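You operate a simulated robot arm through the tools that you are given. There is no shell and no other tool.

Carry out the task below with a simulated robot arm. There is one attempt and no reset: what you move stays moved.

TASK
Shut the press down: switch off, lowest heat, light pressure, brown sheet on the grey board, tray and drawer in.

The check looks at the end state, three seconds after you hand in, the way a careful person would. Anything else that was tipped, shoved, dropped, spilled or broken makes it a failure. Flat cloth is picked up by pressing the open fingertips on it (5 to 10 N) and closing them slowly along it; thin cloth reads only 2 to 8 mm in the jaws.

THE ROBOT
A 7-joint arm with a four-finger gripper, fixed in place. Base frame: the origin is at the foot of the arm, x ahead of it, y to its left, z up. Lengths are in m, angles in rad, forces in N, time in s.
Its first joint turns from -1.204 to 3.002 rad. Payload 3.67 kg.
The tool frame sits at the grasp point between the pads (the TCP): z along the fingers, y along the line on which they close. The tips reach 0.028 m beyond it. Largest opening 0.112 m; the body of the gripper starts 0.073 m behind the TCP.
Orientation is that of the tool frame in the base frame, as a unit quaternion [x, y, z, w]. With the fingers straight down and closing along the base's y, the tool's x points along the base's -x, its y along +y and its z along -z.

THE INTERFACE
- The arm moves only by the tool servo_tool. Its argument "rows" is a list that holds one entry, the list of rows, each a list of 7 numbers: the gripper command, from -1 (shut) to 1 (fully open), values between in proportion, then the shift along the tool's x, y, z in m, then the turn, a rotation vector about the tool's x, y, z in rad. In form: [[[hand, x, y, z, ax, ay, az], ...]]. A call has 1 to 20 rows; each row is the pose to reach, as a shift and turn from the pose commanded when the call began, along the tool's axes at that moment. Each row takes 0.2 s and may step no farther than 0.05 m and 0.15 rad from the row before; otherwise, or with a gripper value out of range, the whole call is refused. A pose out of reach is approached as far as the arm can. The call stops where the force on the tool passes 90 N (or 10 N more than at its start, if that is more) or the arm is blocked; 0.2 s more then pass. Each finger halts on what it meets, pressing with about 29 N; the grip force reading is that of the motor and also rises with nothing between the fingers. The clock runs only during rows and for 0.2 s after the last one: add rows that repeat a pose to give the fingers time. It gives the time, the measured TCP pose, the force on the tool (base axes), the opening and the grip force at its end, in the units of the frame above (readings bear some noise), with the torque about the TCP (base axes, N m) and any sound that the robot's microphone picked up.
- Cameras (640 x 400 px; columns grow to the right, rows downward): "scene" is fixed at [0.2219, 0.4993, 1.5681]; the picture's right is [-0.56, -0.83, 0.00], its down [-0.52, 0.35, -0.78] and it looks along [0.65, -0.43, -0.63] (base axes); focal length 318 px, centre (320, 200). "wrist" rides on the gripper at [0.06, -0.018, -0.104] in the tool frame; the picture's right is [0.29, 0.96, 0.00], its down [-0.80, 0.24, -0.55] and it looks along [-0.53, 0.16, 0.83] (tool axes); focal length 234 px, centre (320, 200). There is no depth. A picture from a camera that has moved, and an enlarged one, comes with that camera's place and axes in the base frame and with its lens.
- snapshot(camera): a new picture of that camera. The clock stands still meanwhile.
- slide_trunk(by): slides the trunk up (or, below 0, down) by that many m; the arm rides with it, the base frame stays. It gives what a move gives, with no picture.
- inspect(camera, box): a new picture of the part [left, top, right, bottom] of that camera's present view, enlarged. The clock stands still meanwhile.
- close_job(): hands the job in; it is judged then, once.

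Nothing tells you positions but the pictures and the camera data. Unless the task says otherwise, let go and move clear before handing in.

The tools are called after ">>>" as name(argument=value, ...) on one line, values as JSON. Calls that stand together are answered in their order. servo_tool: Moves the arm, as the interface text tells. Its arguments: {"type":"object","properties":{"rows":{"type":"array","items":{"type":"array","items":{"type":"array","items":{"type":"number"}}}}},"required":["rows"]} The other tools are called the same way: slide_trunk (by) slides the trunk up or down; snapshot (camera) takes a picture; inspect (camera, box) takes an enlarged picture of a part of a camera's view; close_job () hands the job in.

At the start:

```text
time: 0.0
ee_pos: [0.6658, -0.307, 1.2511]
tcp_rot: [0.001, 1.0, 0.001, -0.001]
force: [-0.2, 0.1, -0.2]
torque: [0.0, -0.01, 0.0]
width: 0.1121
grip_force: 0.1
trunk travel left (down, up): [-0.7, 0.14]
```

scene: 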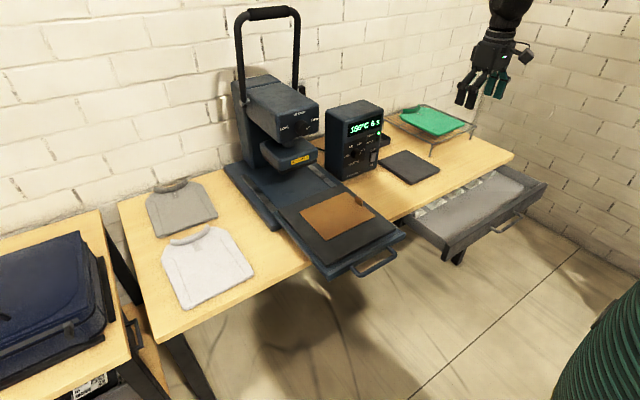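
wrist: 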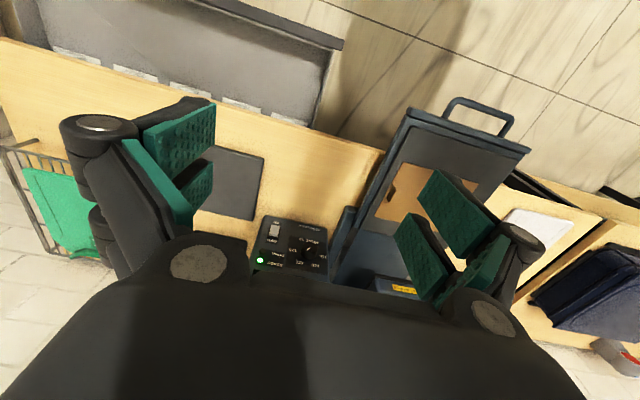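

I see a heat press on a wooden bench with a brown sheet on its pulled-out tray, a control box (180°C display), a grey board to its right and an open drawer under the bench. I'll look closer at each before moving.

>>> inspect(camera="scene", box=[220, 60, 340, 180])

>>> inspect(camera="scene", box=[310, 90, 450, 190])

>>> inspect(camera="scene", box=[220, 150, 420, 290])

>>> inspect(camera="scene", box=[370, 90, 570, 270])

>>> inspect(camera="wrist", box=[220, 180, 420, 300])

```text
3.33 times, centred on (280, 120) of scene
camera zoom: at [0.2219, 0.4993, 1.5681], right [-0.56, -0.83, 0.0], down [-0.52, 0.35, -0.78], along [0.65, -0.43, -0.63], focal length 1060 px, centre (453, 467)
```

zoom: 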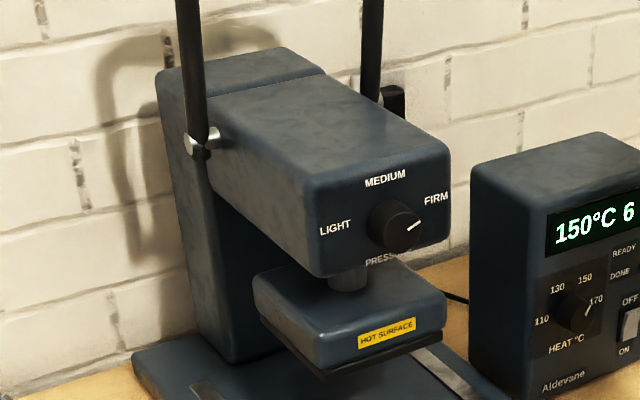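

```text
4.00 times, centred on (380, 140) of scene
camera zoom: at [0.2219, 0.4993, 1.5681], right [-0.56, -0.83, 0.0], down [-0.52, 0.35, -0.78], along [0.65, -0.43, -0.63], focal length 1272 px, centre (80, 440)
```

zoom: 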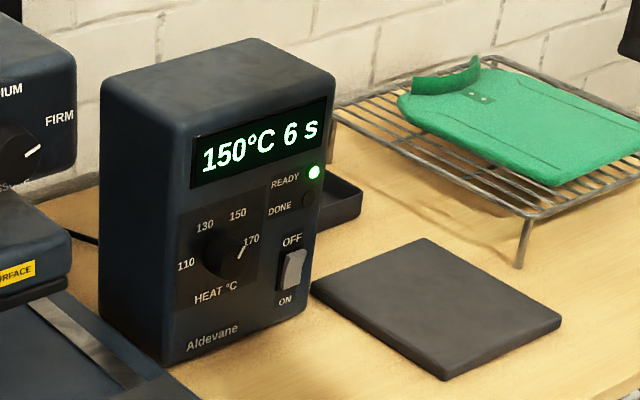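

```text
2.86 times, centred on (320, 220) of scene
camera zoom: at [0.2219, 0.4993, 1.5681], right [-0.56, -0.83, 0.0], down [-0.52, 0.35, -0.78], along [0.65, -0.43, -0.63], focal length 908 px, centre (320, 143)
```

zoom: 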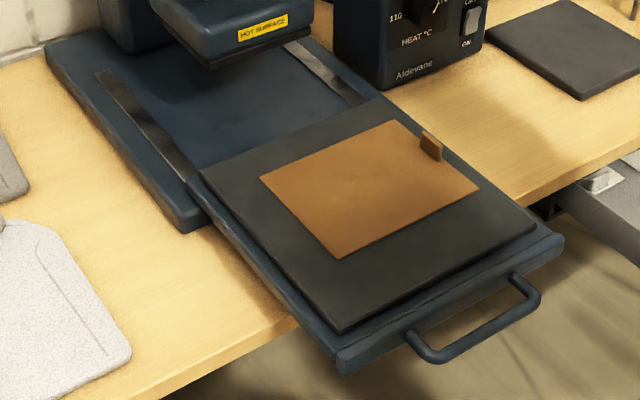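

```text
2.22 times, centred on (470, 180) of scene
camera zoom: at [0.2219, 0.4993, 1.5681], right [-0.56, -0.83, 0.0], down [-0.52, 0.35, -0.78], along [0.65, -0.43, -0.63], focal length 706 px, centre (-13, 244)
```

zoom: 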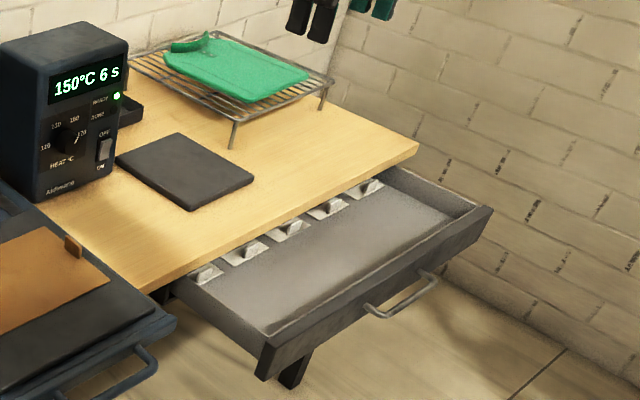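

```text
3.20 times, centred on (320, 240) of wrist
camera zoom: at [0.6063, -0.3267, 1.3553], right [-0.29, 0.96, 0.0], down [0.8, 0.24, 0.55], along [0.53, 0.16, -0.83], focal length 749 px, centre (320, 72)
```

zoom: 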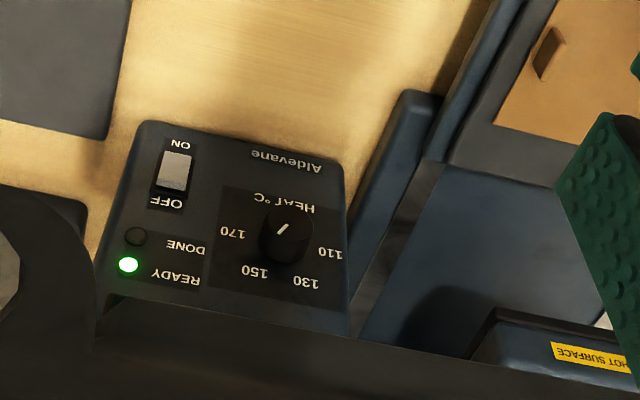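

The bench front edge is near x≈0.81, with the grey board around (1.0, -0.5), the sheet on the tray around (0.9, -0.02) with a tab on its -y side, and the drawer front near x≈0.63. I'll tilt the wrist forward and move back a little to see the panels from the front.

>>> servo_tool(rows=[[[1, 0.03, 0.02, 0.02, 0, -0.1, 0], [1, 0.06, 0.04, 0.04, 0, -0.2, 0], [1, 0.09, 0.06, 0.06, 0, -0.3, 0], [1, 0.12, 0.08, 0.08, 0, -0.4, 0], [1, 0.15, 0.1, 0.1, 0, -0.5, 0], [1, 0.18, 0.12, 0.12, 0, -0.6, 0], [1, 0.18, 0.12, 0.12, 0, -0.6, 0]]])

>>> snapshot(camera="wrist")

>>> snapshot(camera="scene")

```text
time: 1.6
ee_pos: [0.5637, -0.1821, 1.1271]
tcp_rot: [0.029, 0.96, 0.045, 0.275]
force: [-0.4, 0.1, -0.3]
torque: [0.06, -0.02, 0.02]
width: 0.112
grip_force: 0.0
out of reach, approached as far as the arm can: row 5, 6, 7
trunk travel left (down, up): [-0.7, 0.14]
```

```text
taken
camera wrist: at [0.4567, -0.203, 1.1816], right [-0.21, 0.98, -0.05], down [0.39, 0.14, 0.91], along [0.9, 0.17, -0.41], focal length 234 px, centre (320, 200)
```

wrist: 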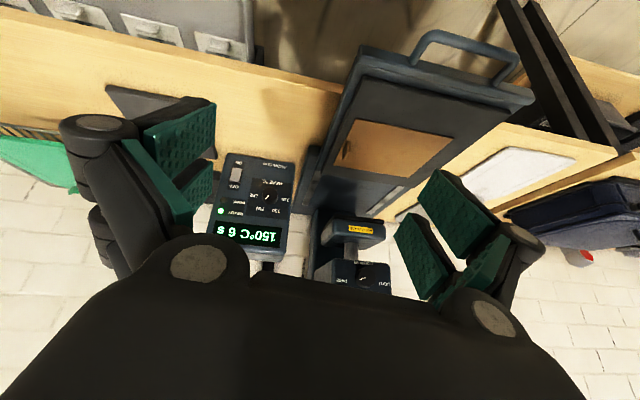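

```text
taken
```

scene: 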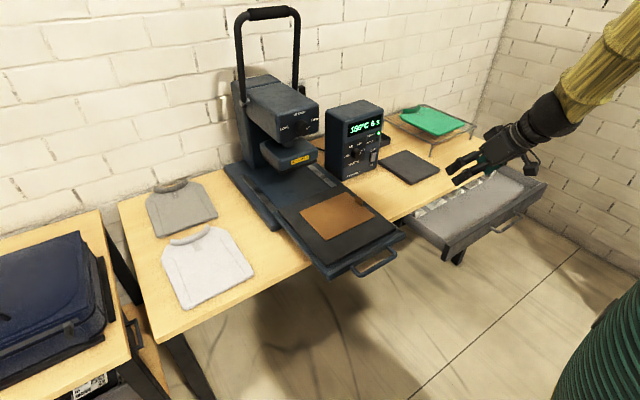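

The panels are visible upside down from here. I'll zoom in on the control box, press head and sheet.

>>> inspect(camera="wrist", box=[200, 140, 300, 260])

>>> inspect(camera="wrist", box=[300, 200, 400, 300])

>>> inspect(camera="wrist", box=[280, 20, 540, 220])

>>> inspect(camera="wrist", box=[0, 0, 280, 180])

```text
3.33 times, centred on (250, 200) of wrist
camera zoom: at [0.4567, -0.203, 1.1816], right [-0.21, 0.98, -0.05], down [0.39, 0.14, 0.91], along [0.9, 0.17, -0.41], focal length 781 px, centre (553, 200)
```

zoom: 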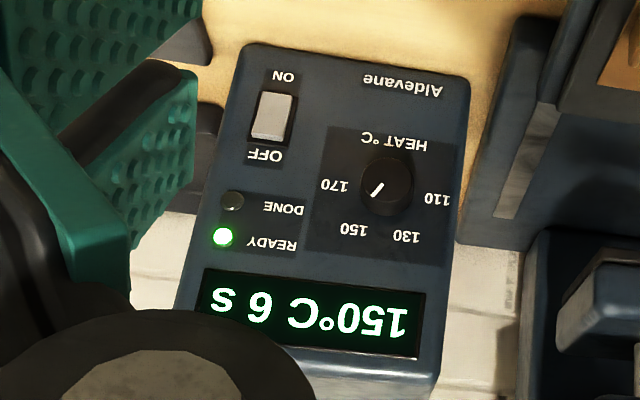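

```text
4.00 times, centred on (350, 250) of wrist
camera zoom: at [0.4567, -0.203, 1.1816], right [-0.21, 0.98, -0.05], down [0.39, 0.14, 0.91], along [0.9, 0.17, -0.41], focal length 937 px, centre (200, 0)
```

zoom: 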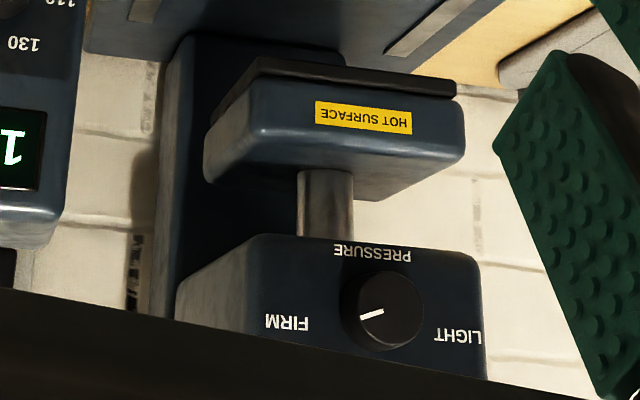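

```text
2.00 times, centred on (410, 120) of wrist
camera zoom: at [0.4567, -0.203, 1.1816], right [-0.21, 0.98, -0.05], down [0.39, 0.14, 0.91], along [0.9, 0.17, -0.41], focal length 468 px, centre (140, 360)
```

zoom: 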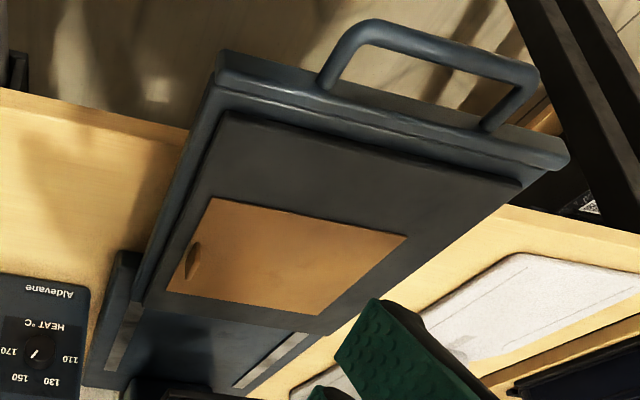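

```text
2.22 times, centred on (140, 90) of wrist
camera zoom: at [0.4567, -0.203, 1.1816], right [-0.21, 0.98, -0.05], down [0.39, 0.14, 0.91], along [0.9, 0.17, -0.41], focal length 520 px, centre (720, 444)
```

zoom: 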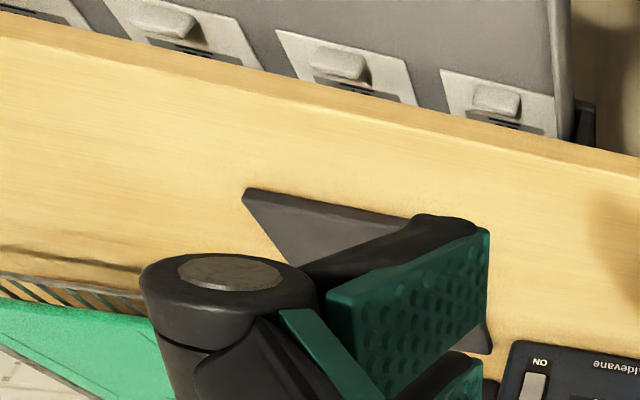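

I have the layout roughly: heat knob (1.05,-0.23,0.92), switch (1.075,-0.335,0.856), pressure knob (1.01,0.03,1.115), sheet on the tray at z≈0.87, board top at z≈0.79. I'll lower the trunk next, because these targets are far out and low.

>>> slide_trunk(by=-0.2)

>>> snapshot(camera="scene")

>>> snapshot(camera="wrist")

```text
time: 3.8
ee_pos: [0.5647, -0.1797, 0.9323]
tcp_rot: [0.027, 0.959, 0.046, 0.279]
force: [-0.3, -1.1, -0.3]
torque: [-0.02, -0.02, 0.0]
width: 0.112
grip_force: 0.0
trunk travel left (down, up): [-0.5, 0.34]
```

```text
taken
```

scene: 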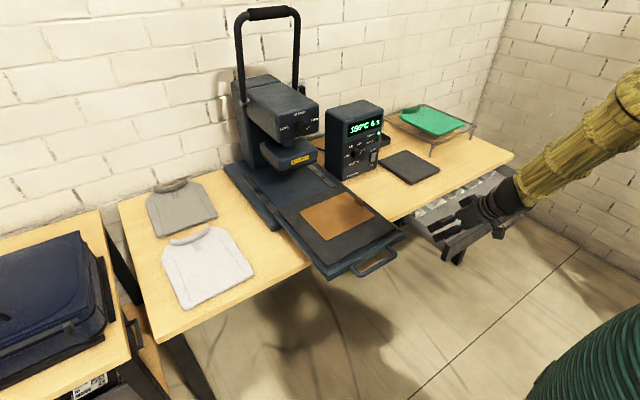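

```text
taken
camera wrist: at [0.4575, -0.2008, 0.9858], right [-0.22, 0.97, -0.06], down [0.38, 0.14, 0.91], along [0.9, 0.18, -0.4], focal length 234 px, centre (320, 200)
```

wrist: 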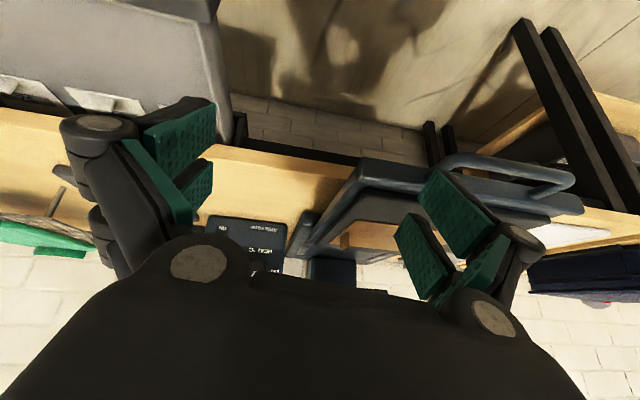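

The trunk is lower and the arm is free. I'll close the fingers and move sideways to y≈-0.45 in front of the drawer face, which I take to be at x≈0.60, z≈0.62–0.74.

>>> servo_tool(rows=[[[-1, 0.003, -0.045, -0.007, 0, 0, 0], [-1, 0.006, -0.09, -0.014, 0, 0, 0], [-1, 0.009, -0.135, -0.021, 0, 0, 0], [-1, 0.012, -0.18, -0.028, 0, 0, 0], [-1, 0.015, -0.225, -0.036, 0, 0, 0], [-1, 0.017, -0.27, -0.044, 0, 0, 0], [-1, 0.017, -0.27, -0.044, 0, 0, 0]]])

>>> snapshot(camera="wrist")

>>> snapshot(camera="scene")

```text
time: 5.4
ee_pos: [0.5294, -0.4441, 0.9722]
tcp_rot: [0.0, 0.955, -0.002, 0.295]
force: [0.4, 0.3, 0.3]
torque: [-0.05, -0.03, -0.03]
width: 0.0001
grip_force: 29.5
out of reach, approached as far as the arm can: row 1, 2, 3
trunk travel left (down, up): [-0.5, 0.34]
```

```text
taken
camera wrist: at [0.4211, -0.4641, 1.0241], right [-0.24, 0.96, -0.16], down [0.35, 0.24, 0.91], along [0.91, 0.16, -0.39], focal length 234 px, centre (320, 200)
```

wrist: 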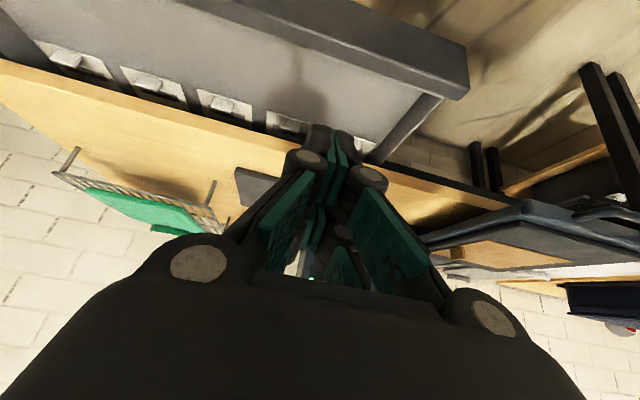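

```text
taken
```

scene: 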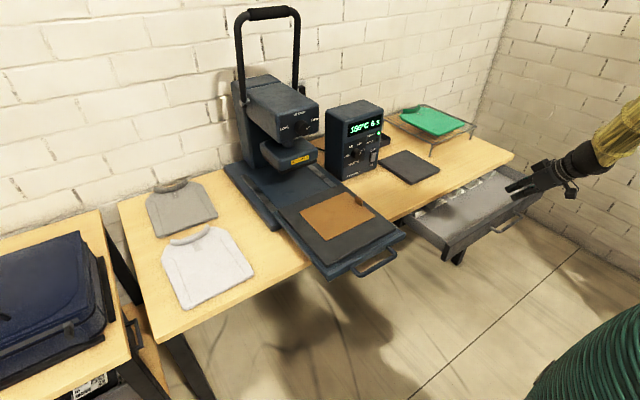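

The tool is at a clean 0.6 rad pitch in front of the drawer. I'll zoom in on the drawer front to locate its top edge and handle.

>>> inspect(camera="wrist", box=[180, 0, 500, 180])

>>> inspect(camera="scene", box=[390, 150, 590, 290])

```text
2.00 times, centred on (340, 90) of wrist
camera zoom: at [0.4211, -0.4641, 1.0241], right [-0.24, 0.96, -0.16], down [0.35, 0.24, 0.91], along [0.91, 0.16, -0.39], focal length 468 px, centre (280, 420)
```

zoom: 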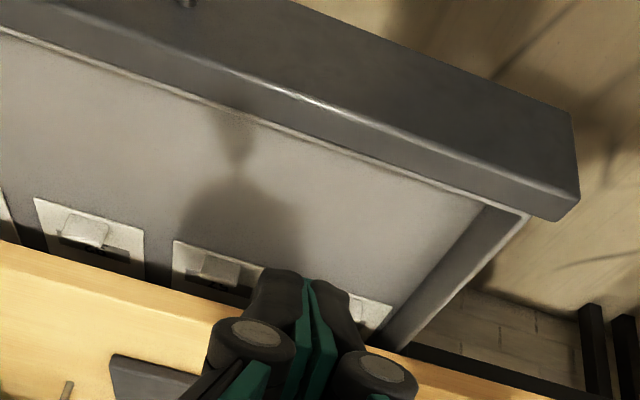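

```text
2.86 times, centred on (490, 220) of scene
camera zoom: at [0.2219, 0.4993, 1.5681], right [-0.56, -0.83, 0.0], down [-0.52, 0.35, -0.78], along [0.65, -0.43, -0.63], focal length 908 px, centre (-166, 143)
```

zoom: 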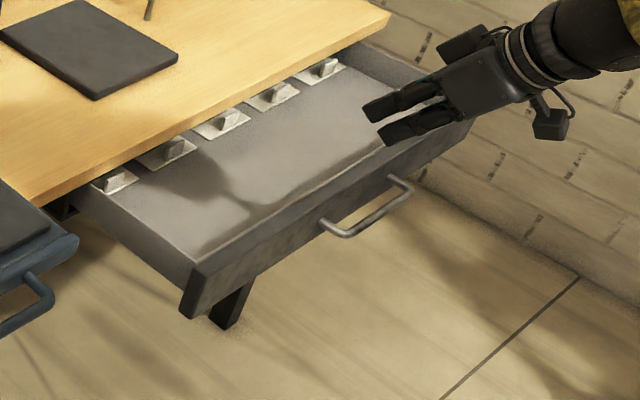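

The drawer front face is at x≈0.595, z≈0.68–0.76, with its left end at y≈-0.28. I'll lower the closed fingertips in front of it, left of the handle.

>>> servo_tool(rows=[[[-1, 0.0271, 0, 0.0396, 0, 0, 0], [-1, 0.0542, 0, 0.0792, 0, 0, 0], [-1, 0.0813, 0, 0.1188, 0, 0, 0], [-1, 0.1085, 0, 0.1584, 0, 0, 0], [-1, 0.1356, 0, 0.198, 0, 0, 0], [-1, 0.1356, 0, 0.198, 0, 0, 0]]])

>>> snapshot(camera="wrist")

>>> inspect(camera="scene", box=[390, 150, 590, 290])

```text
time: 6.8
ee_pos: [0.5288, -0.4477, 0.7309]
tcp_rot: [-0.001, 0.956, 0.001, 0.295]
force: [-0.4, 0.2, -0.8]
torque: [-0.01, -0.02, 0.02]
width: 0.0
grip_force: 29.6
trunk travel left (down, up): [-0.5, 0.34]
```

```text
taken
camera wrist: at [0.4202, -0.4666, 0.7827], right [-0.24, 0.96, -0.16], down [0.35, 0.24, 0.91], along [0.91, 0.16, -0.39], focal length 234 px, centre (320, 200)
```

wrist: 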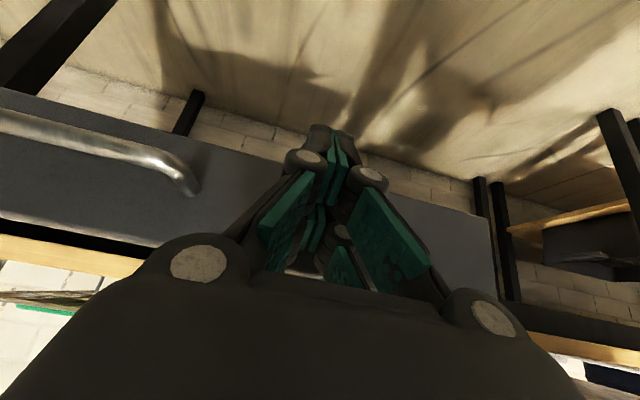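

```text
2.86 times, centred on (490, 220) of scene
camera zoom: at [0.2219, 0.4993, 1.5681], right [-0.56, -0.83, 0.0], down [-0.52, 0.35, -0.78], along [0.65, -0.43, -0.63], focal length 908 px, centre (-166, 143)
```

zoom: 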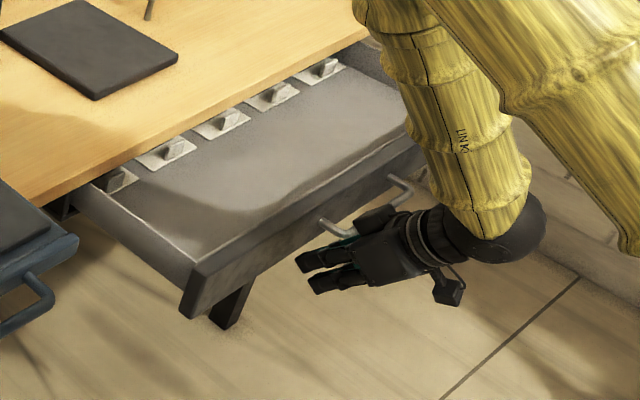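

The fingertips face the drawer front at z≈0.714 and are clear of the handle end (y≈-0.53). I'll push forward in steps.

>>> servo_tool(rows=[[[-1, -0.02475, 0, 0.01695, 0, 0, 0], [-1, -0.0495, 0, 0.0339, 0, 0, 0], [-1, -0.0701, 0, 0.048, 0, 0, 0], [-1, -0.0908, 0, 0.0622, 0, 0, 0], [-1, -0.1114, 0, 0.0763, 0, 0, 0], [-1, -0.132, 0, 0.0904, 0, 0, 0], [-1, -0.1485, 0, 0.1017, 0, 0, 0], [-1, -0.1485, 0, 0.1017, 0, 0, 0]]])

>>> snapshot(camera="scene")

>>> snapshot(camera="wrist")

```text
time: 8.6
ee_pos: [0.7085, -0.4469, 0.7288]
tcp_rot: [0.0, 0.955, 0.0, 0.295]
force: [0.2, 0.1, -0.3]
torque: [-0.01, -0.03, 0.02]
width: 0.0
grip_force: 35.4
trunk travel left (down, up): [-0.5, 0.34]
```

```text
taken
```

scene: 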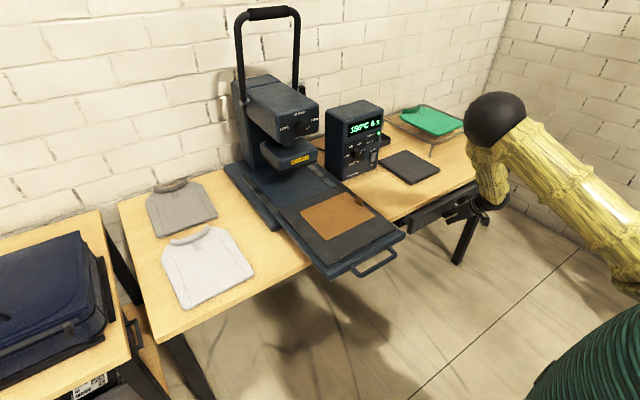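

```text
taken
camera wrist: at [0.5997, -0.4668, 0.7804], right [-0.24, 0.96, -0.16], down [0.35, 0.24, 0.91], along [0.91, 0.16, -0.39], focal length 234 px, centre (320, 200)
```

wrist: 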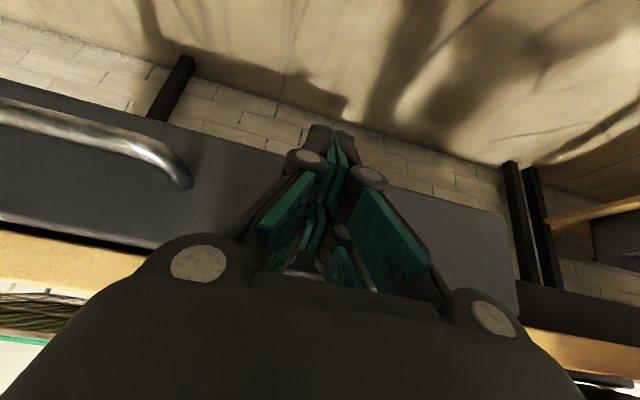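

The drawer has slid most of the way in. I'll zoom in on the remaining gap.

>>> inspect(camera="scene", box=[380, 150, 540, 260])

```text
3.64 times, centred on (460, 205) of scene
camera zoom: at [0.2219, 0.4993, 1.5681], right [-0.56, -0.83, 0.0], down [-0.52, 0.35, -0.78], along [0.65, -0.43, -0.63], focal length 1156 px, centre (-189, 182)
```

zoom: 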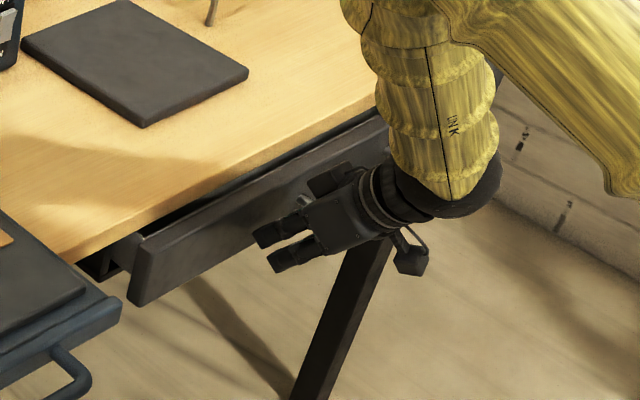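

A few centimetres of gap remain, so I'll keep pushing more slowly.

>>> servo_tool(rows=[[[-1, -0.0124, 0, 0.0085, 0, 0, 0], [-1, -0.0248, 0, 0.017, 0, 0, 0], [-1, -0.033, 0, 0.0226, 0, 0, 0], [-1, -0.0413, 0, 0.0283, 0, 0, 0], [-1, -0.0413, 0, 0.0283, 0, 0, 0]]])

>>> inspect(camera="scene", box=[380, 150, 540, 260])

```text
time: 9.6
ee_pos: [0.7434, -0.448, 0.7261]
tcp_rot: [0.002, 0.958, -0.001, 0.286]
force: [-46.7, 0.0, 16.0]
torque: [0.2, -0.26, -0.01]
width: 0.006
grip_force: 35.8
trunk travel left (down, up): [-0.5, 0.34]
stopped in row 5: the force on the tool passed its limit at 100 N (the readings are from after the stop); the commanded pose is now the measured one
```

```text
3.64 times, centred on (460, 205) of scene
camera zoom: at [0.2219, 0.4993, 1.5681], right [-0.56, -0.83, 0.0], down [-0.52, 0.35, -0.78], along [0.65, -0.43, -0.63], focal length 1156 px, centre (-189, 182)
```

zoom: 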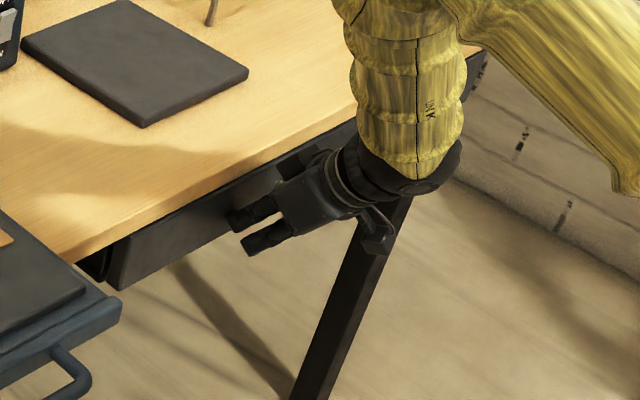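

The drawer stopped against something firm and looks closed. I'll back off and check the gap.

>>> servo_tool(rows=[[[-1, 0.033, 0, -0.0226, 0, 0, 0], [-1, 0.066, 0, -0.0452, 0, 0, 0], [-1, 0.099, 0, -0.0678, 0, 0, 0], [-1, 0.132, 0, -0.0904, 0, 0, 0], [-1, 0.132, 0, -0.0904, 0, 0, 0]]])

>>> snapshot(camera="wrist")

>>> inspect(camera="scene", box=[380, 150, 540, 260])

```text
time: 10.8
ee_pos: [0.5902, -0.4456, 0.729]
tcp_rot: [0.0, 0.958, 0.001, 0.287]
force: [1.3, -0.1, 0.2]
torque: [0.0, -0.03, 0.02]
width: 0.0003
grip_force: 36.0
trunk travel left (down, up): [-0.5, 0.34]
```

```text
taken
camera wrist: at [0.483, -0.4645, 0.7824], right [-0.24, 0.96, -0.16], down [0.36, 0.24, 0.9], along [0.9, 0.16, -0.4], focal length 234 px, centre (320, 200)
```

wrist: 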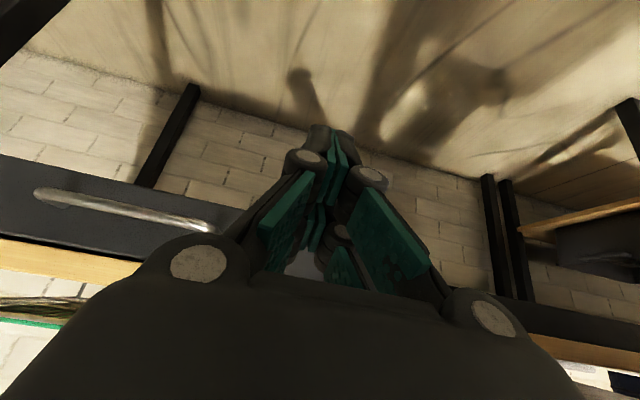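

```text
3.64 times, centred on (460, 205) of scene
camera zoom: at [0.2219, 0.4993, 1.5681], right [-0.56, -0.83, 0.0], down [-0.52, 0.35, -0.78], along [0.65, -0.43, -0.63], focal length 1156 px, centre (-189, 182)
```

zoom: 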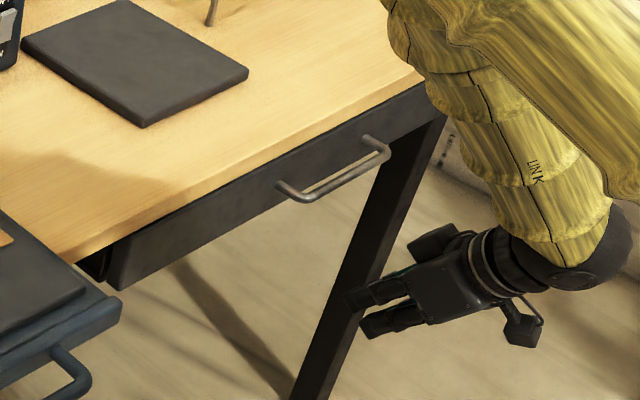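

The drawer is fully in and flush. Now I'll raise the arm to look at the grey board and see how far the arm can reach over it.

>>> servo_tool(rows=[[[-1, -0.02, 0, -0.044, 0, 0, 0], [-1, -0.04, 0, -0.088, 0, 0, 0], [-1, -0.07, 0, -0.125, 0, 0, 0], [-1, -0.1, 0, -0.16, 0, 0, 0], [-1, -0.135, 0, -0.185, 0, 0, 0], [-1, -0.17, 0, -0.18, 0, 0, 0], [-1, -0.21, 0, -0.16, 0, 0, 0], [-1, -0.25, 0, -0.135, 0, 0, 0], [-1, -0.29, 0, -0.11, 0, 0, 0], [-1, -0.29, 0, -0.11, 0, 0, 0]]])

>>> snapshot(camera="wrist")

>>> snapshot(camera="scene")

```text
time: 13.0
ee_pos: [0.7698, -0.4463, 0.9777]
tcp_rot: [0.0, 0.957, 0.001, 0.289]
force: [-0.1, 0.9, 0.3]
torque: [-0.03, 0.05, 0.0]
width: 0.0
grip_force: 35.5
trunk travel left (down, up): [-0.5, 0.34]
```

```text
taken
camera wrist: at [0.6627, -0.4647, 1.0318], right [-0.24, 0.96, -0.16], down [0.36, 0.24, 0.9], along [0.9, 0.16, -0.4], focal length 234 px, centre (320, 200)
```

wrist: 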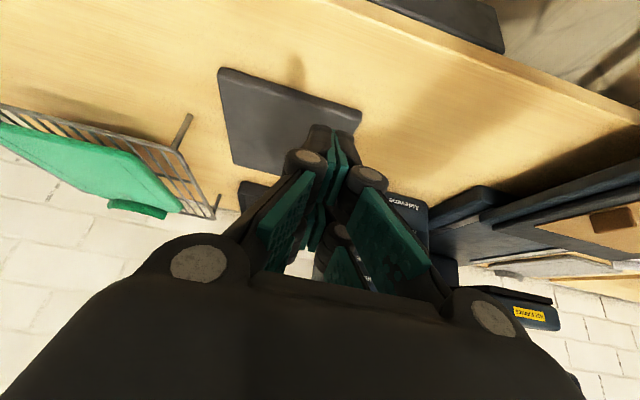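

```text
taken
```

scene: 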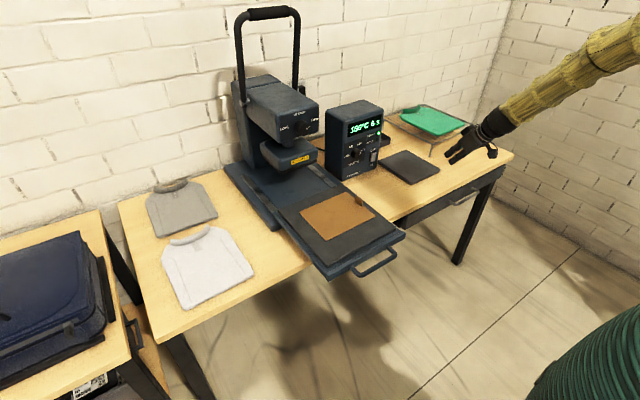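

The board spans about x 0.89–1.10, y -0.58 to -0.39, with its top at z≈0.797. Next I'll look at the sheet and its tab up close.

>>> servo_tool(rows=[[[1, 0.0025, 0.0457, -0.0076, 0, 0, 0], [1, 0.0049, 0.0915, -0.0153, 0, 0, 0], [1, 0.0074, 0.1372, -0.0229, 0, 0, 0], [1, 0.0098, 0.183, -0.0305, 0, 0, 0], [1, 0.0123, 0.2287, -0.0381, 0, 0, 0], [1, 0.0147, 0.2745, -0.0458, 0, 0, 0], [1, 0.0172, 0.3202, -0.0534, 0, 0, 0], [1, 0.0196, 0.366, -0.061, 0, 0, 0], [1, 0.0196, 0.366, -0.061, 0, 0, 0]]])

>>> snapshot(camera="wrist")

```text
time: 15.0
ee_pos: [0.7208, -0.0851, 1.0147]
tcp_rot: [0.004, 0.959, 0.005, 0.283]
force: [0.7, 0.3, -0.8]
torque: [-0.01, -0.01, 0.0]
width: 0.1118
grip_force: 0.0
trunk travel left (down, up): [-0.5, 0.34]
```

```text
taken
camera wrist: at [0.6138, -0.1037, 1.0681], right [-0.24, 0.96, -0.14], down [0.37, 0.23, 0.9], along [0.9, 0.16, -0.41], focal length 234 px, centre (320, 200)
```

wrist: 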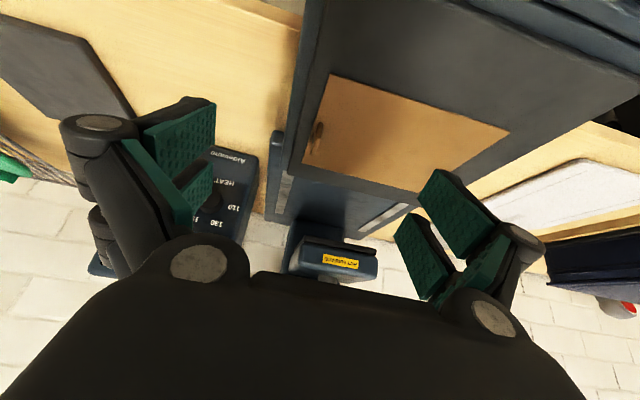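

>>> inspect(camera="wrist", box=[270, 50, 430, 200])

>>> inspect(camera="scene", box=[290, 170, 410, 270])

```text
2.67 times, centred on (350, 125) of wrist
camera zoom: at [0.6138, -0.1037, 1.0681], right [-0.24, 0.96, -0.14], down [0.37, 0.23, 0.9], along [0.9, 0.16, -0.41], focal length 624 px, centre (240, 400)
```

zoom: 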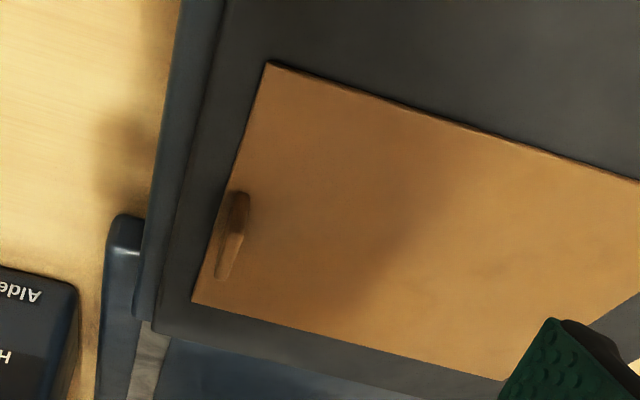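

```text
4.00 times, centred on (350, 220) of scene
camera zoom: at [0.2219, 0.4993, 1.5681], right [-0.56, -0.83, 0.0], down [-0.52, 0.35, -0.78], along [0.65, -0.43, -0.63], focal length 1272 px, centre (200, 120)
```

zoom: 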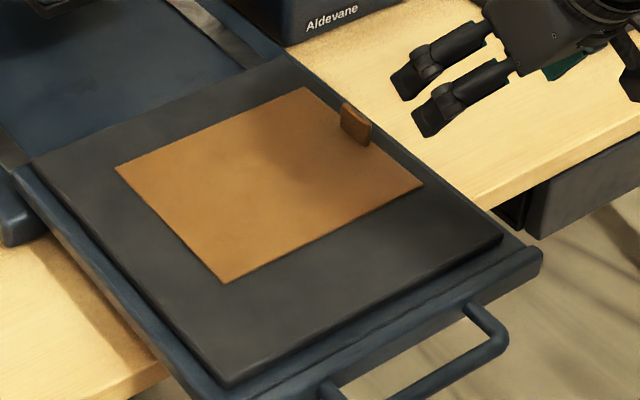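

The tab stands upright near (0.851, -0.079, z 0.862–0.885) on the -y edge of the sheet. The sheet fits the board best turned by -90° with the tab towards the robot, so I'll test that place pose empty-handed first.

>>> servo_tool(rows=[[[0, -0.0049, -0.026, 0.0047, 0.0711, 0, 0.11], [0, -0.0098, -0.0525, 0.0093, 0.1422, 0, 0.2199], [0, -0.0147, -0.0787, 0.014, 0.2133, 0, 0.3299], [0, -0.0197, -0.105, 0.0187, 0.2843, 0, 0.4398], [0, -0.0246, -0.1312, 0.0233, 0.3554, 0, 0.5498], [0, -0.0295, -0.1575, 0.028, 0.4265, 0, 0.6598], [0, -0.0344, -0.1837, 0.0327, 0.4976, 0, 0.7697], [0, -0.0393, -0.21, 0.0373, 0.5687, 0, 0.8797], [0, -0.0442, -0.2362, 0.042, 0.6398, 0, 0.9896], [0, -0.0492, -0.2625, 0.0467, 0.7108, 0, 1.0996], [0, -0.0541, -0.2887, 0.0513, 0.7819, 0, 1.2095], [0, -0.059, -0.315, 0.056, 0.853, 0, 1.3195], [0, -0.059, -0.315, 0.056, 0.853, 0, 1.3195]]])

>>> snapshot(camera="scene")

>>> snapshot(camera="wrist")

```text
time: 17.0
ee_pos: [0.7719, -0.3496, 1.0099]
tcp_rot: [0.557, 0.796, -0.101, 0.213]
force: [-0.6, 0.7, -0.4]
torque: [0.02, -0.06, -0.02]
width: 0.0561
grip_force: 0.0
trunk travel left (down, up): [-0.5, 0.34]
stopped in row 9: the arm was blocked; the commanded pose is now the measured one
```

```text
taken
```

scene: 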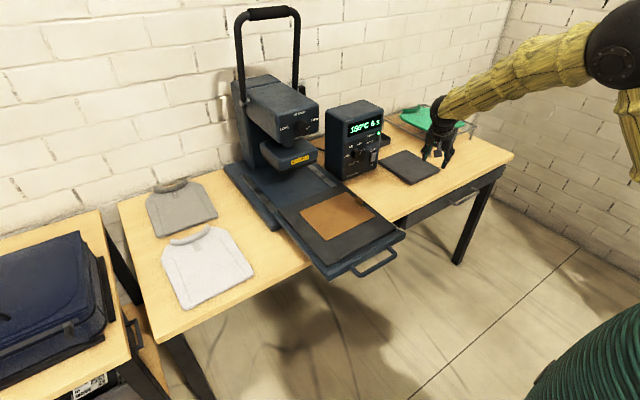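

```text
taken
camera wrist: at [0.7151, -0.2645, 1.0738], right [0.81, 0.59, -0.06], down [0.33, -0.37, 0.87], along [0.49, -0.72, -0.49], focal length 234 px, centre (320, 200)
```

wrist: 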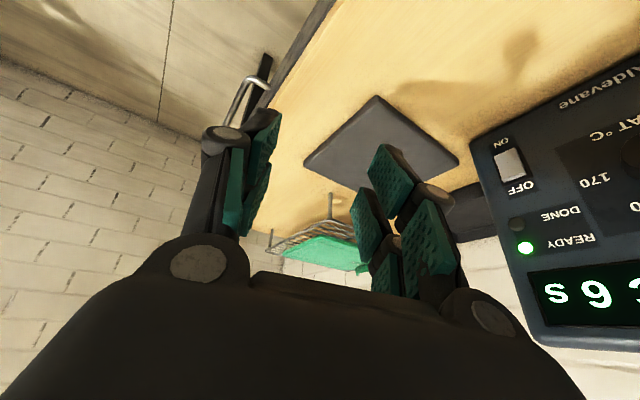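

The arm hit a wrist limit leaning the tool that way, and nothing was touched. I'll straighten the tool to vertical and test the yaw from there.

>>> servo_tool(rows=[[[0, 0, 0, 0, 0.02, 0.118, 0], [0, 0, 0, 0, 0.04, 0.236, 0], [0, 0, 0, 0, 0.06, 0.354, 0], [0, 0, 0, 0, 0.08, 0.472, 0], [0, 0, 0, 0, 0.08, 0.472, 0]]])

>>> snapshot(camera="scene")

```text
time: 18.2
ee_pos: [0.7722, -0.3474, 1.0118]
tcp_rot: [0.573, 0.82, -0.001, 0.001]
force: [-0.7, 0.8, 0.2]
torque: [0.01, 0.01, 0.01]
width: 0.0558
grip_force: 0.1
trunk travel left (down, up): [-0.5, 0.34]
```

```text
taken
```

scene: 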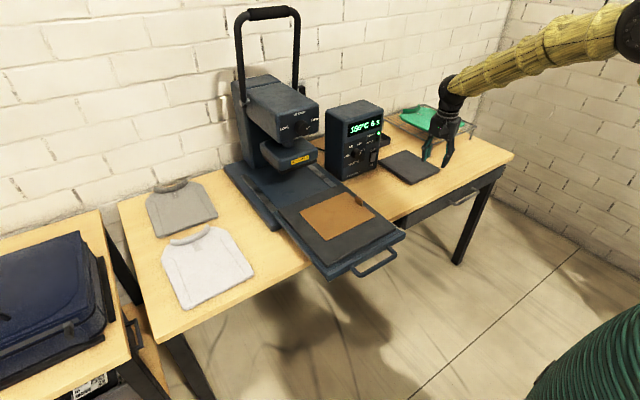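

The tool is vertical now at yaw ≈ -70°. I'll finish the yaw to -90° and move out towards the place position above the board.

>>> servo_tool(rows=[[[0, 0, 0, 0, 0, 0, 0.12], [0, 0, 0, 0, 0, 0, 0.24], [0, 0, 0, 0, 0, 0, 0.353], [0, 0, 0, 0, 0, 0, 0.353]]])

```text
time: 19.2
ee_pos: [0.7712, -0.3483, 1.0109]
tcp_rot: [0.708, 0.706, 0.0, 0.001]
force: [0.5, -0.1, 1.1]
torque: [0.05, 0.0, -0.02]
width: 0.0562
grip_force: 0.0
trunk travel left (down, up): [-0.5, 0.34]
```

>>> servo_tool(rows=[[[0, -0.0276, 0.026, 0.016, 0, 0, 0], [0, -0.0552, 0.052, 0.032, 0, 0, 0], [0, -0.0828, 0.078, 0.048, 0, 0, 0], [0, -0.1104, 0.104, 0.064, 0, 0, 0], [0, -0.138, 0.13, 0.08, 0, 0, 0], [0, -0.138, 0.13, 0.08, 0, 0, 0]]])

>>> snapshot(camera="scene")

>>> snapshot(camera="wrist")

```text
time: 20.6
ee_pos: [0.8999, -0.4865, 0.9332]
tcp_rot: [0.707, 0.707, 0.0, 0.002]
force: [-0.2, 0.1, 0.8]
torque: [-0.04, -0.03, 0.02]
width: 0.0561
grip_force: 0.2
trunk travel left (down, up): [-0.5, 0.34]
```

```text
taken
```

scene: 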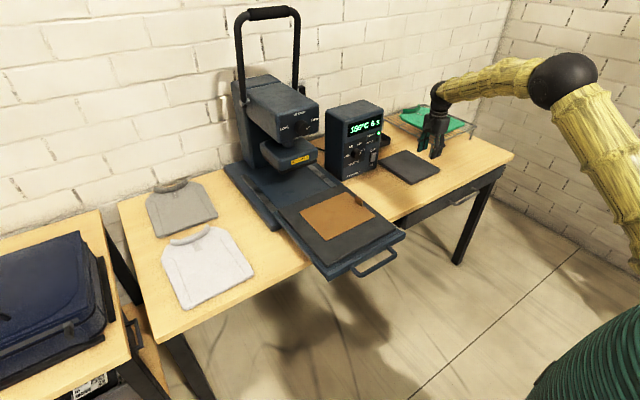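

```text
taken
camera wrist: at [0.8818, -0.4258, 1.0374], right [0.96, 0.29, 0.0], down [0.24, -0.8, 0.56], along [0.16, -0.53, -0.83], focal length 234 px, centre (320, 200)
```

wrist: 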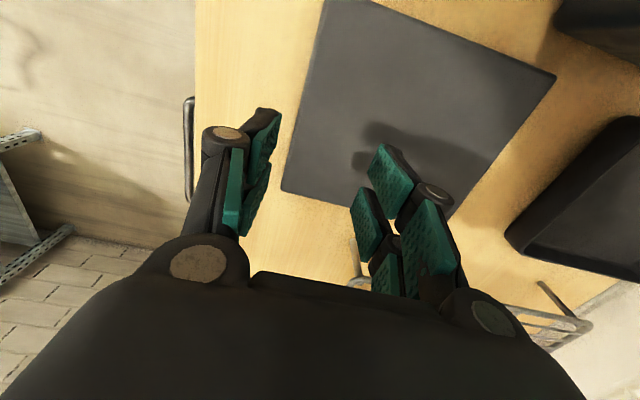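

Vertical at (0.90, -0.4865) is reachable, and that is exactly where the tab must go (board centre ≈ (0.991, -0.485)). I'll check that it can also go lower there, staying above the board.

>>> servo_tool(rows=[[[0, 0, 0, 0.04, 0, 0, 0], [0, 0, 0, 0.075, 0, 0, 0], [0, 0, 0, 0.075, 0, 0, 0]]])

>>> snapshot(camera="wrist")

>>> inspect(camera="scene", box=[360, 80, 480, 200])

```text
time: 21.4
ee_pos: [0.9011, -0.4865, 0.8581]
tcp_rot: [0.708, 0.707, -0.001, 0.001]
force: [0.1, 0.6, -0.8]
torque: [0.01, -0.01, -0.01]
width: 0.0559
grip_force: 0.1
trunk travel left (down, up): [-0.5, 0.34]
```

```text
taken
camera wrist: at [0.8844, -0.4266, 0.9615], right [0.96, 0.29, 0.0], down [0.24, -0.8, 0.56], along [0.16, -0.53, -0.83], focal length 234 px, centre (320, 200)
```

wrist: 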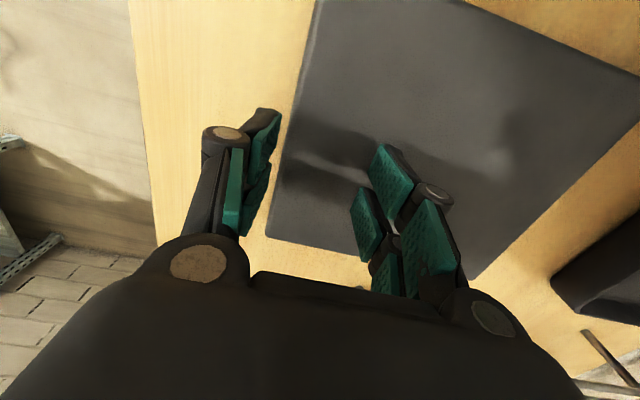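

```text
3.33 times, centred on (420, 140) of scene
camera zoom: at [0.2219, 0.4993, 1.5681], right [-0.56, -0.83, 0.0], down [-0.52, 0.35, -0.78], along [0.65, -0.43, -0.63], focal length 1060 px, centre (-13, 400)
```

zoom: 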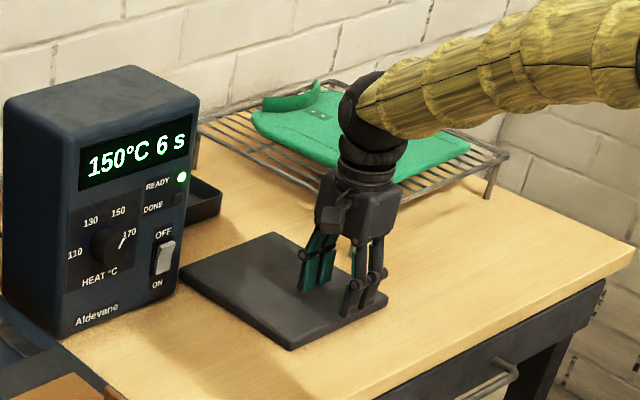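

The place pose works with a vertical tool. Now I'll lift, swing back over to the sheet with yaw 0, and hover above the tab.

>>> servo_tool(rows=[[[0, 0, 0, -0.047, 0, 0, 0], [0, 0, 0, -0.094, 0, 0, 0], [0, 0, 0, -0.14, 0, 0, 0], [0, 0.034, -0.0042, -0.14, 0, 0, -0.1309], [0, 0.068, -0.0083, -0.14, 0, 0, -0.2618], [0, 0.102, -0.0125, -0.14, 0, 0, -0.3927], [0, 0.136, -0.0167, -0.14, 0, 0, -0.5236], [0, 0.17, -0.0208, -0.14, 0, 0, -0.6545], [0, 0.204, -0.025, -0.14, 0, 0, -0.7854], [0, 0.238, -0.0292, -0.14, 0, 0, -0.9163], [0, 0.272, -0.0333, -0.14, 0, 0, -1.0472], [0, 0.306, -0.0375, -0.14, 0, 0, -1.1781], [0, 0.34, -0.0417, -0.14, 0, 0, -1.309], [0, 0.374, -0.0458, -0.14, 0, 0, -1.4399], [0, 0.4075, -0.05, -0.14, 0, 0, -1.5708], [0, 0.4075, -0.05, -0.14, 0, 0, -1.5708]]])

>>> snapshot(camera="wrist")

>>> snapshot(camera="scene")

```text
time: 24.8
ee_pos: [0.8523, -0.0773, 0.9956]
tcp_rot: [0.001, 1.0, 0.0, 0.001]
force: [0.0, 0.5, 0.3]
torque: [0.05, 0.0, -0.01]
width: 0.0558
grip_force: 0.1
trunk travel left (down, up): [-0.5, 0.34]
```

```text
taken
camera wrist: at [0.7932, -0.0964, 1.0999], right [-0.29, 0.96, 0.0], down [0.8, 0.24, 0.55], along [0.53, 0.16, -0.83], focal length 234 px, centre (320, 200)
```

wrist: 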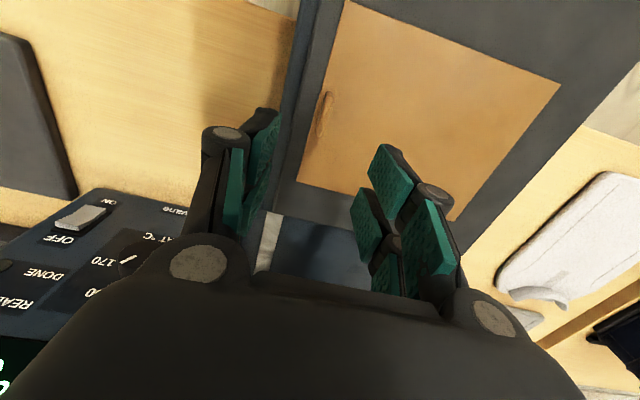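

```text
taken
```

scene: 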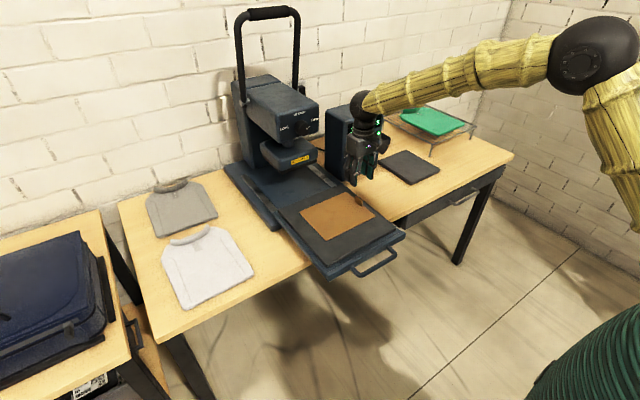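

>>> inspect(camera="wrist", box=[280, 70, 380, 190])

```text
3.33 times, centred on (330, 130) of wrist
camera zoom: at [0.7932, -0.0964, 1.0999], right [-0.29, 0.96, 0.0], down [0.8, 0.24, 0.55], along [0.53, 0.16, -0.83], focal length 781 px, centre (287, 433)
```

zoom: 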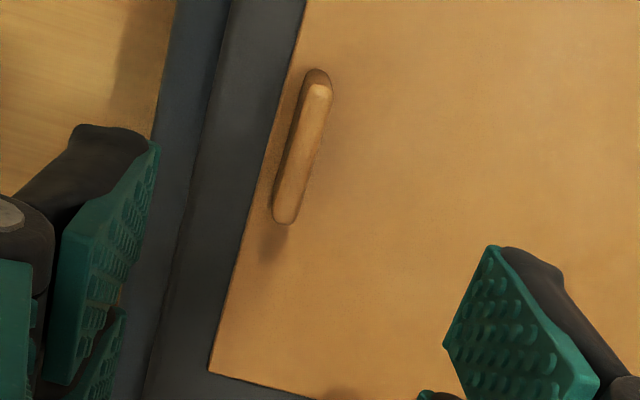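

The tab's centre is near (0.845, -0.077). I'll descend with the fingers straddling it and stop just above the sheet surface.

>>> servo_tool(rows=[[[0, 0.003, 0, 0.03, 0, 0, 0], [0, 0.006, 0, 0.06, 0, 0, 0], [0, 0.006, 0, 0.08, 0, 0, 0], [0, 0.006, 0, 0.093, 0, 0, 0], [0, 0.006, 0, 0.093, 0, 0, 0]]])

>>> snapshot(camera="wrist")

>>> inspect(camera="scene", box=[290, 120, 410, 240])

```text
time: 26.0
ee_pos: [0.8471, -0.0805, 0.9039]
tcp_rot: [0.001, 1.0, -0.001, 0.0]
force: [0.1, -0.2, -0.4]
torque: [-0.02, -0.03, 0.01]
width: 0.056
grip_force: 0.0
trunk travel left (down, up): [-0.5, 0.34]
```

```text
taken
camera wrist: at [0.7867, -0.0974, 1.0069], right [-0.29, 0.96, 0.0], down [0.8, 0.24, 0.55], along [0.53, 0.16, -0.83], focal length 234 px, centre (320, 200)
```

wrist: 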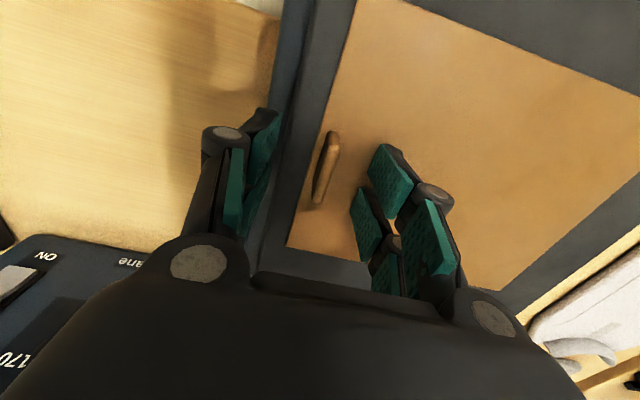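

```text
3.33 times, centred on (350, 180) of scene
camera zoom: at [0.2219, 0.4993, 1.5681], right [-0.56, -0.83, 0.0], down [-0.52, 0.35, -0.78], along [0.65, -0.43, -0.63], focal length 1060 px, centre (220, 267)
```

zoom: 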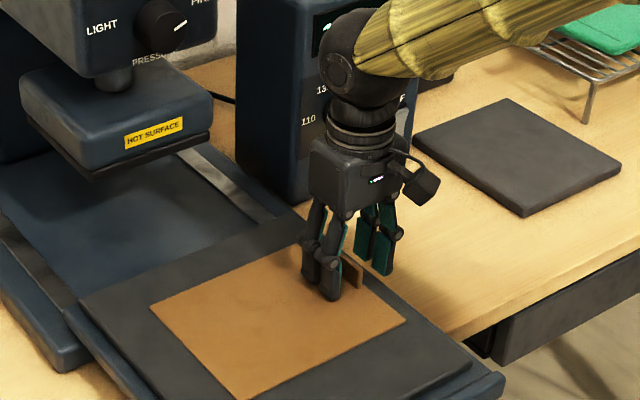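

The tab lies between the pads, offset about 5 mm to +y. I'll centre on it and go down the last centimetre slowly.

>>> servo_tool(rows=[[[0, 0, 0.005, 0.004, 0, 0, 0], [0, 0, 0.005, 0.008, 0, 0, 0], [0, 0, 0.005, 0.011, 0, 0, 0], [0, 0, 0.005, 0.011, 0, 0, 0]]])

>>> inspect(camera="scene", box=[320, 160, 380, 220])

>>> inspect(camera="wrist", box=[220, 80, 480, 280])

```text
time: 27.0
ee_pos: [0.8467, -0.0725, 0.8947]
tcp_rot: [0.0, 1.0, 0.0, 0.001]
force: [1.9, 6.1, 22.7]
torque: [0.69, 0.02, 0.05]
width: 0.0678
grip_force: 8.4
trunk travel left (down, up): [-0.5, 0.34]
```

```text
6.67 times, centred on (350, 190) of scene
camera zoom: at [0.2219, 0.4993, 1.5681], right [-0.56, -0.83, 0.0], down [-0.52, 0.35, -0.78], along [0.65, -0.43, -0.63], focal length 2119 px, centre (120, 267)
```

zoom: 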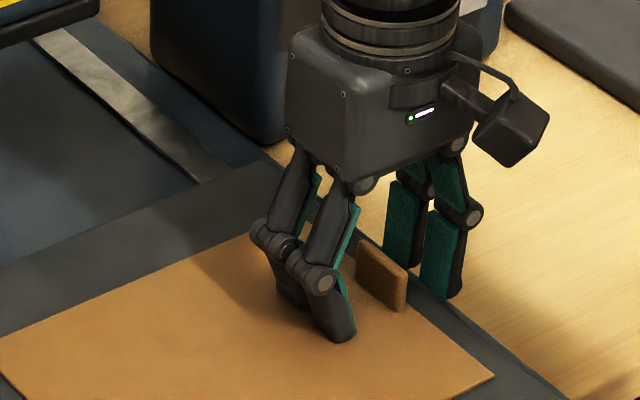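

```text
2.00 times, centred on (350, 180) of wrist
camera zoom: at [0.7854, -0.0903, 0.9982], right [-0.29, 0.96, 0.0], down [0.8, 0.24, 0.56], along [0.53, 0.16, -0.83], focal length 468 px, centre (260, 240)
```

zoom: 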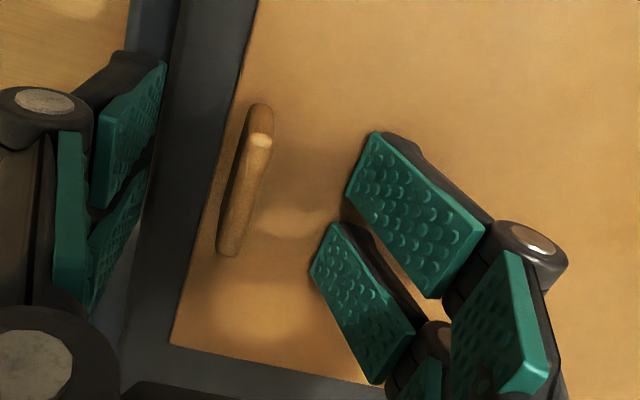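

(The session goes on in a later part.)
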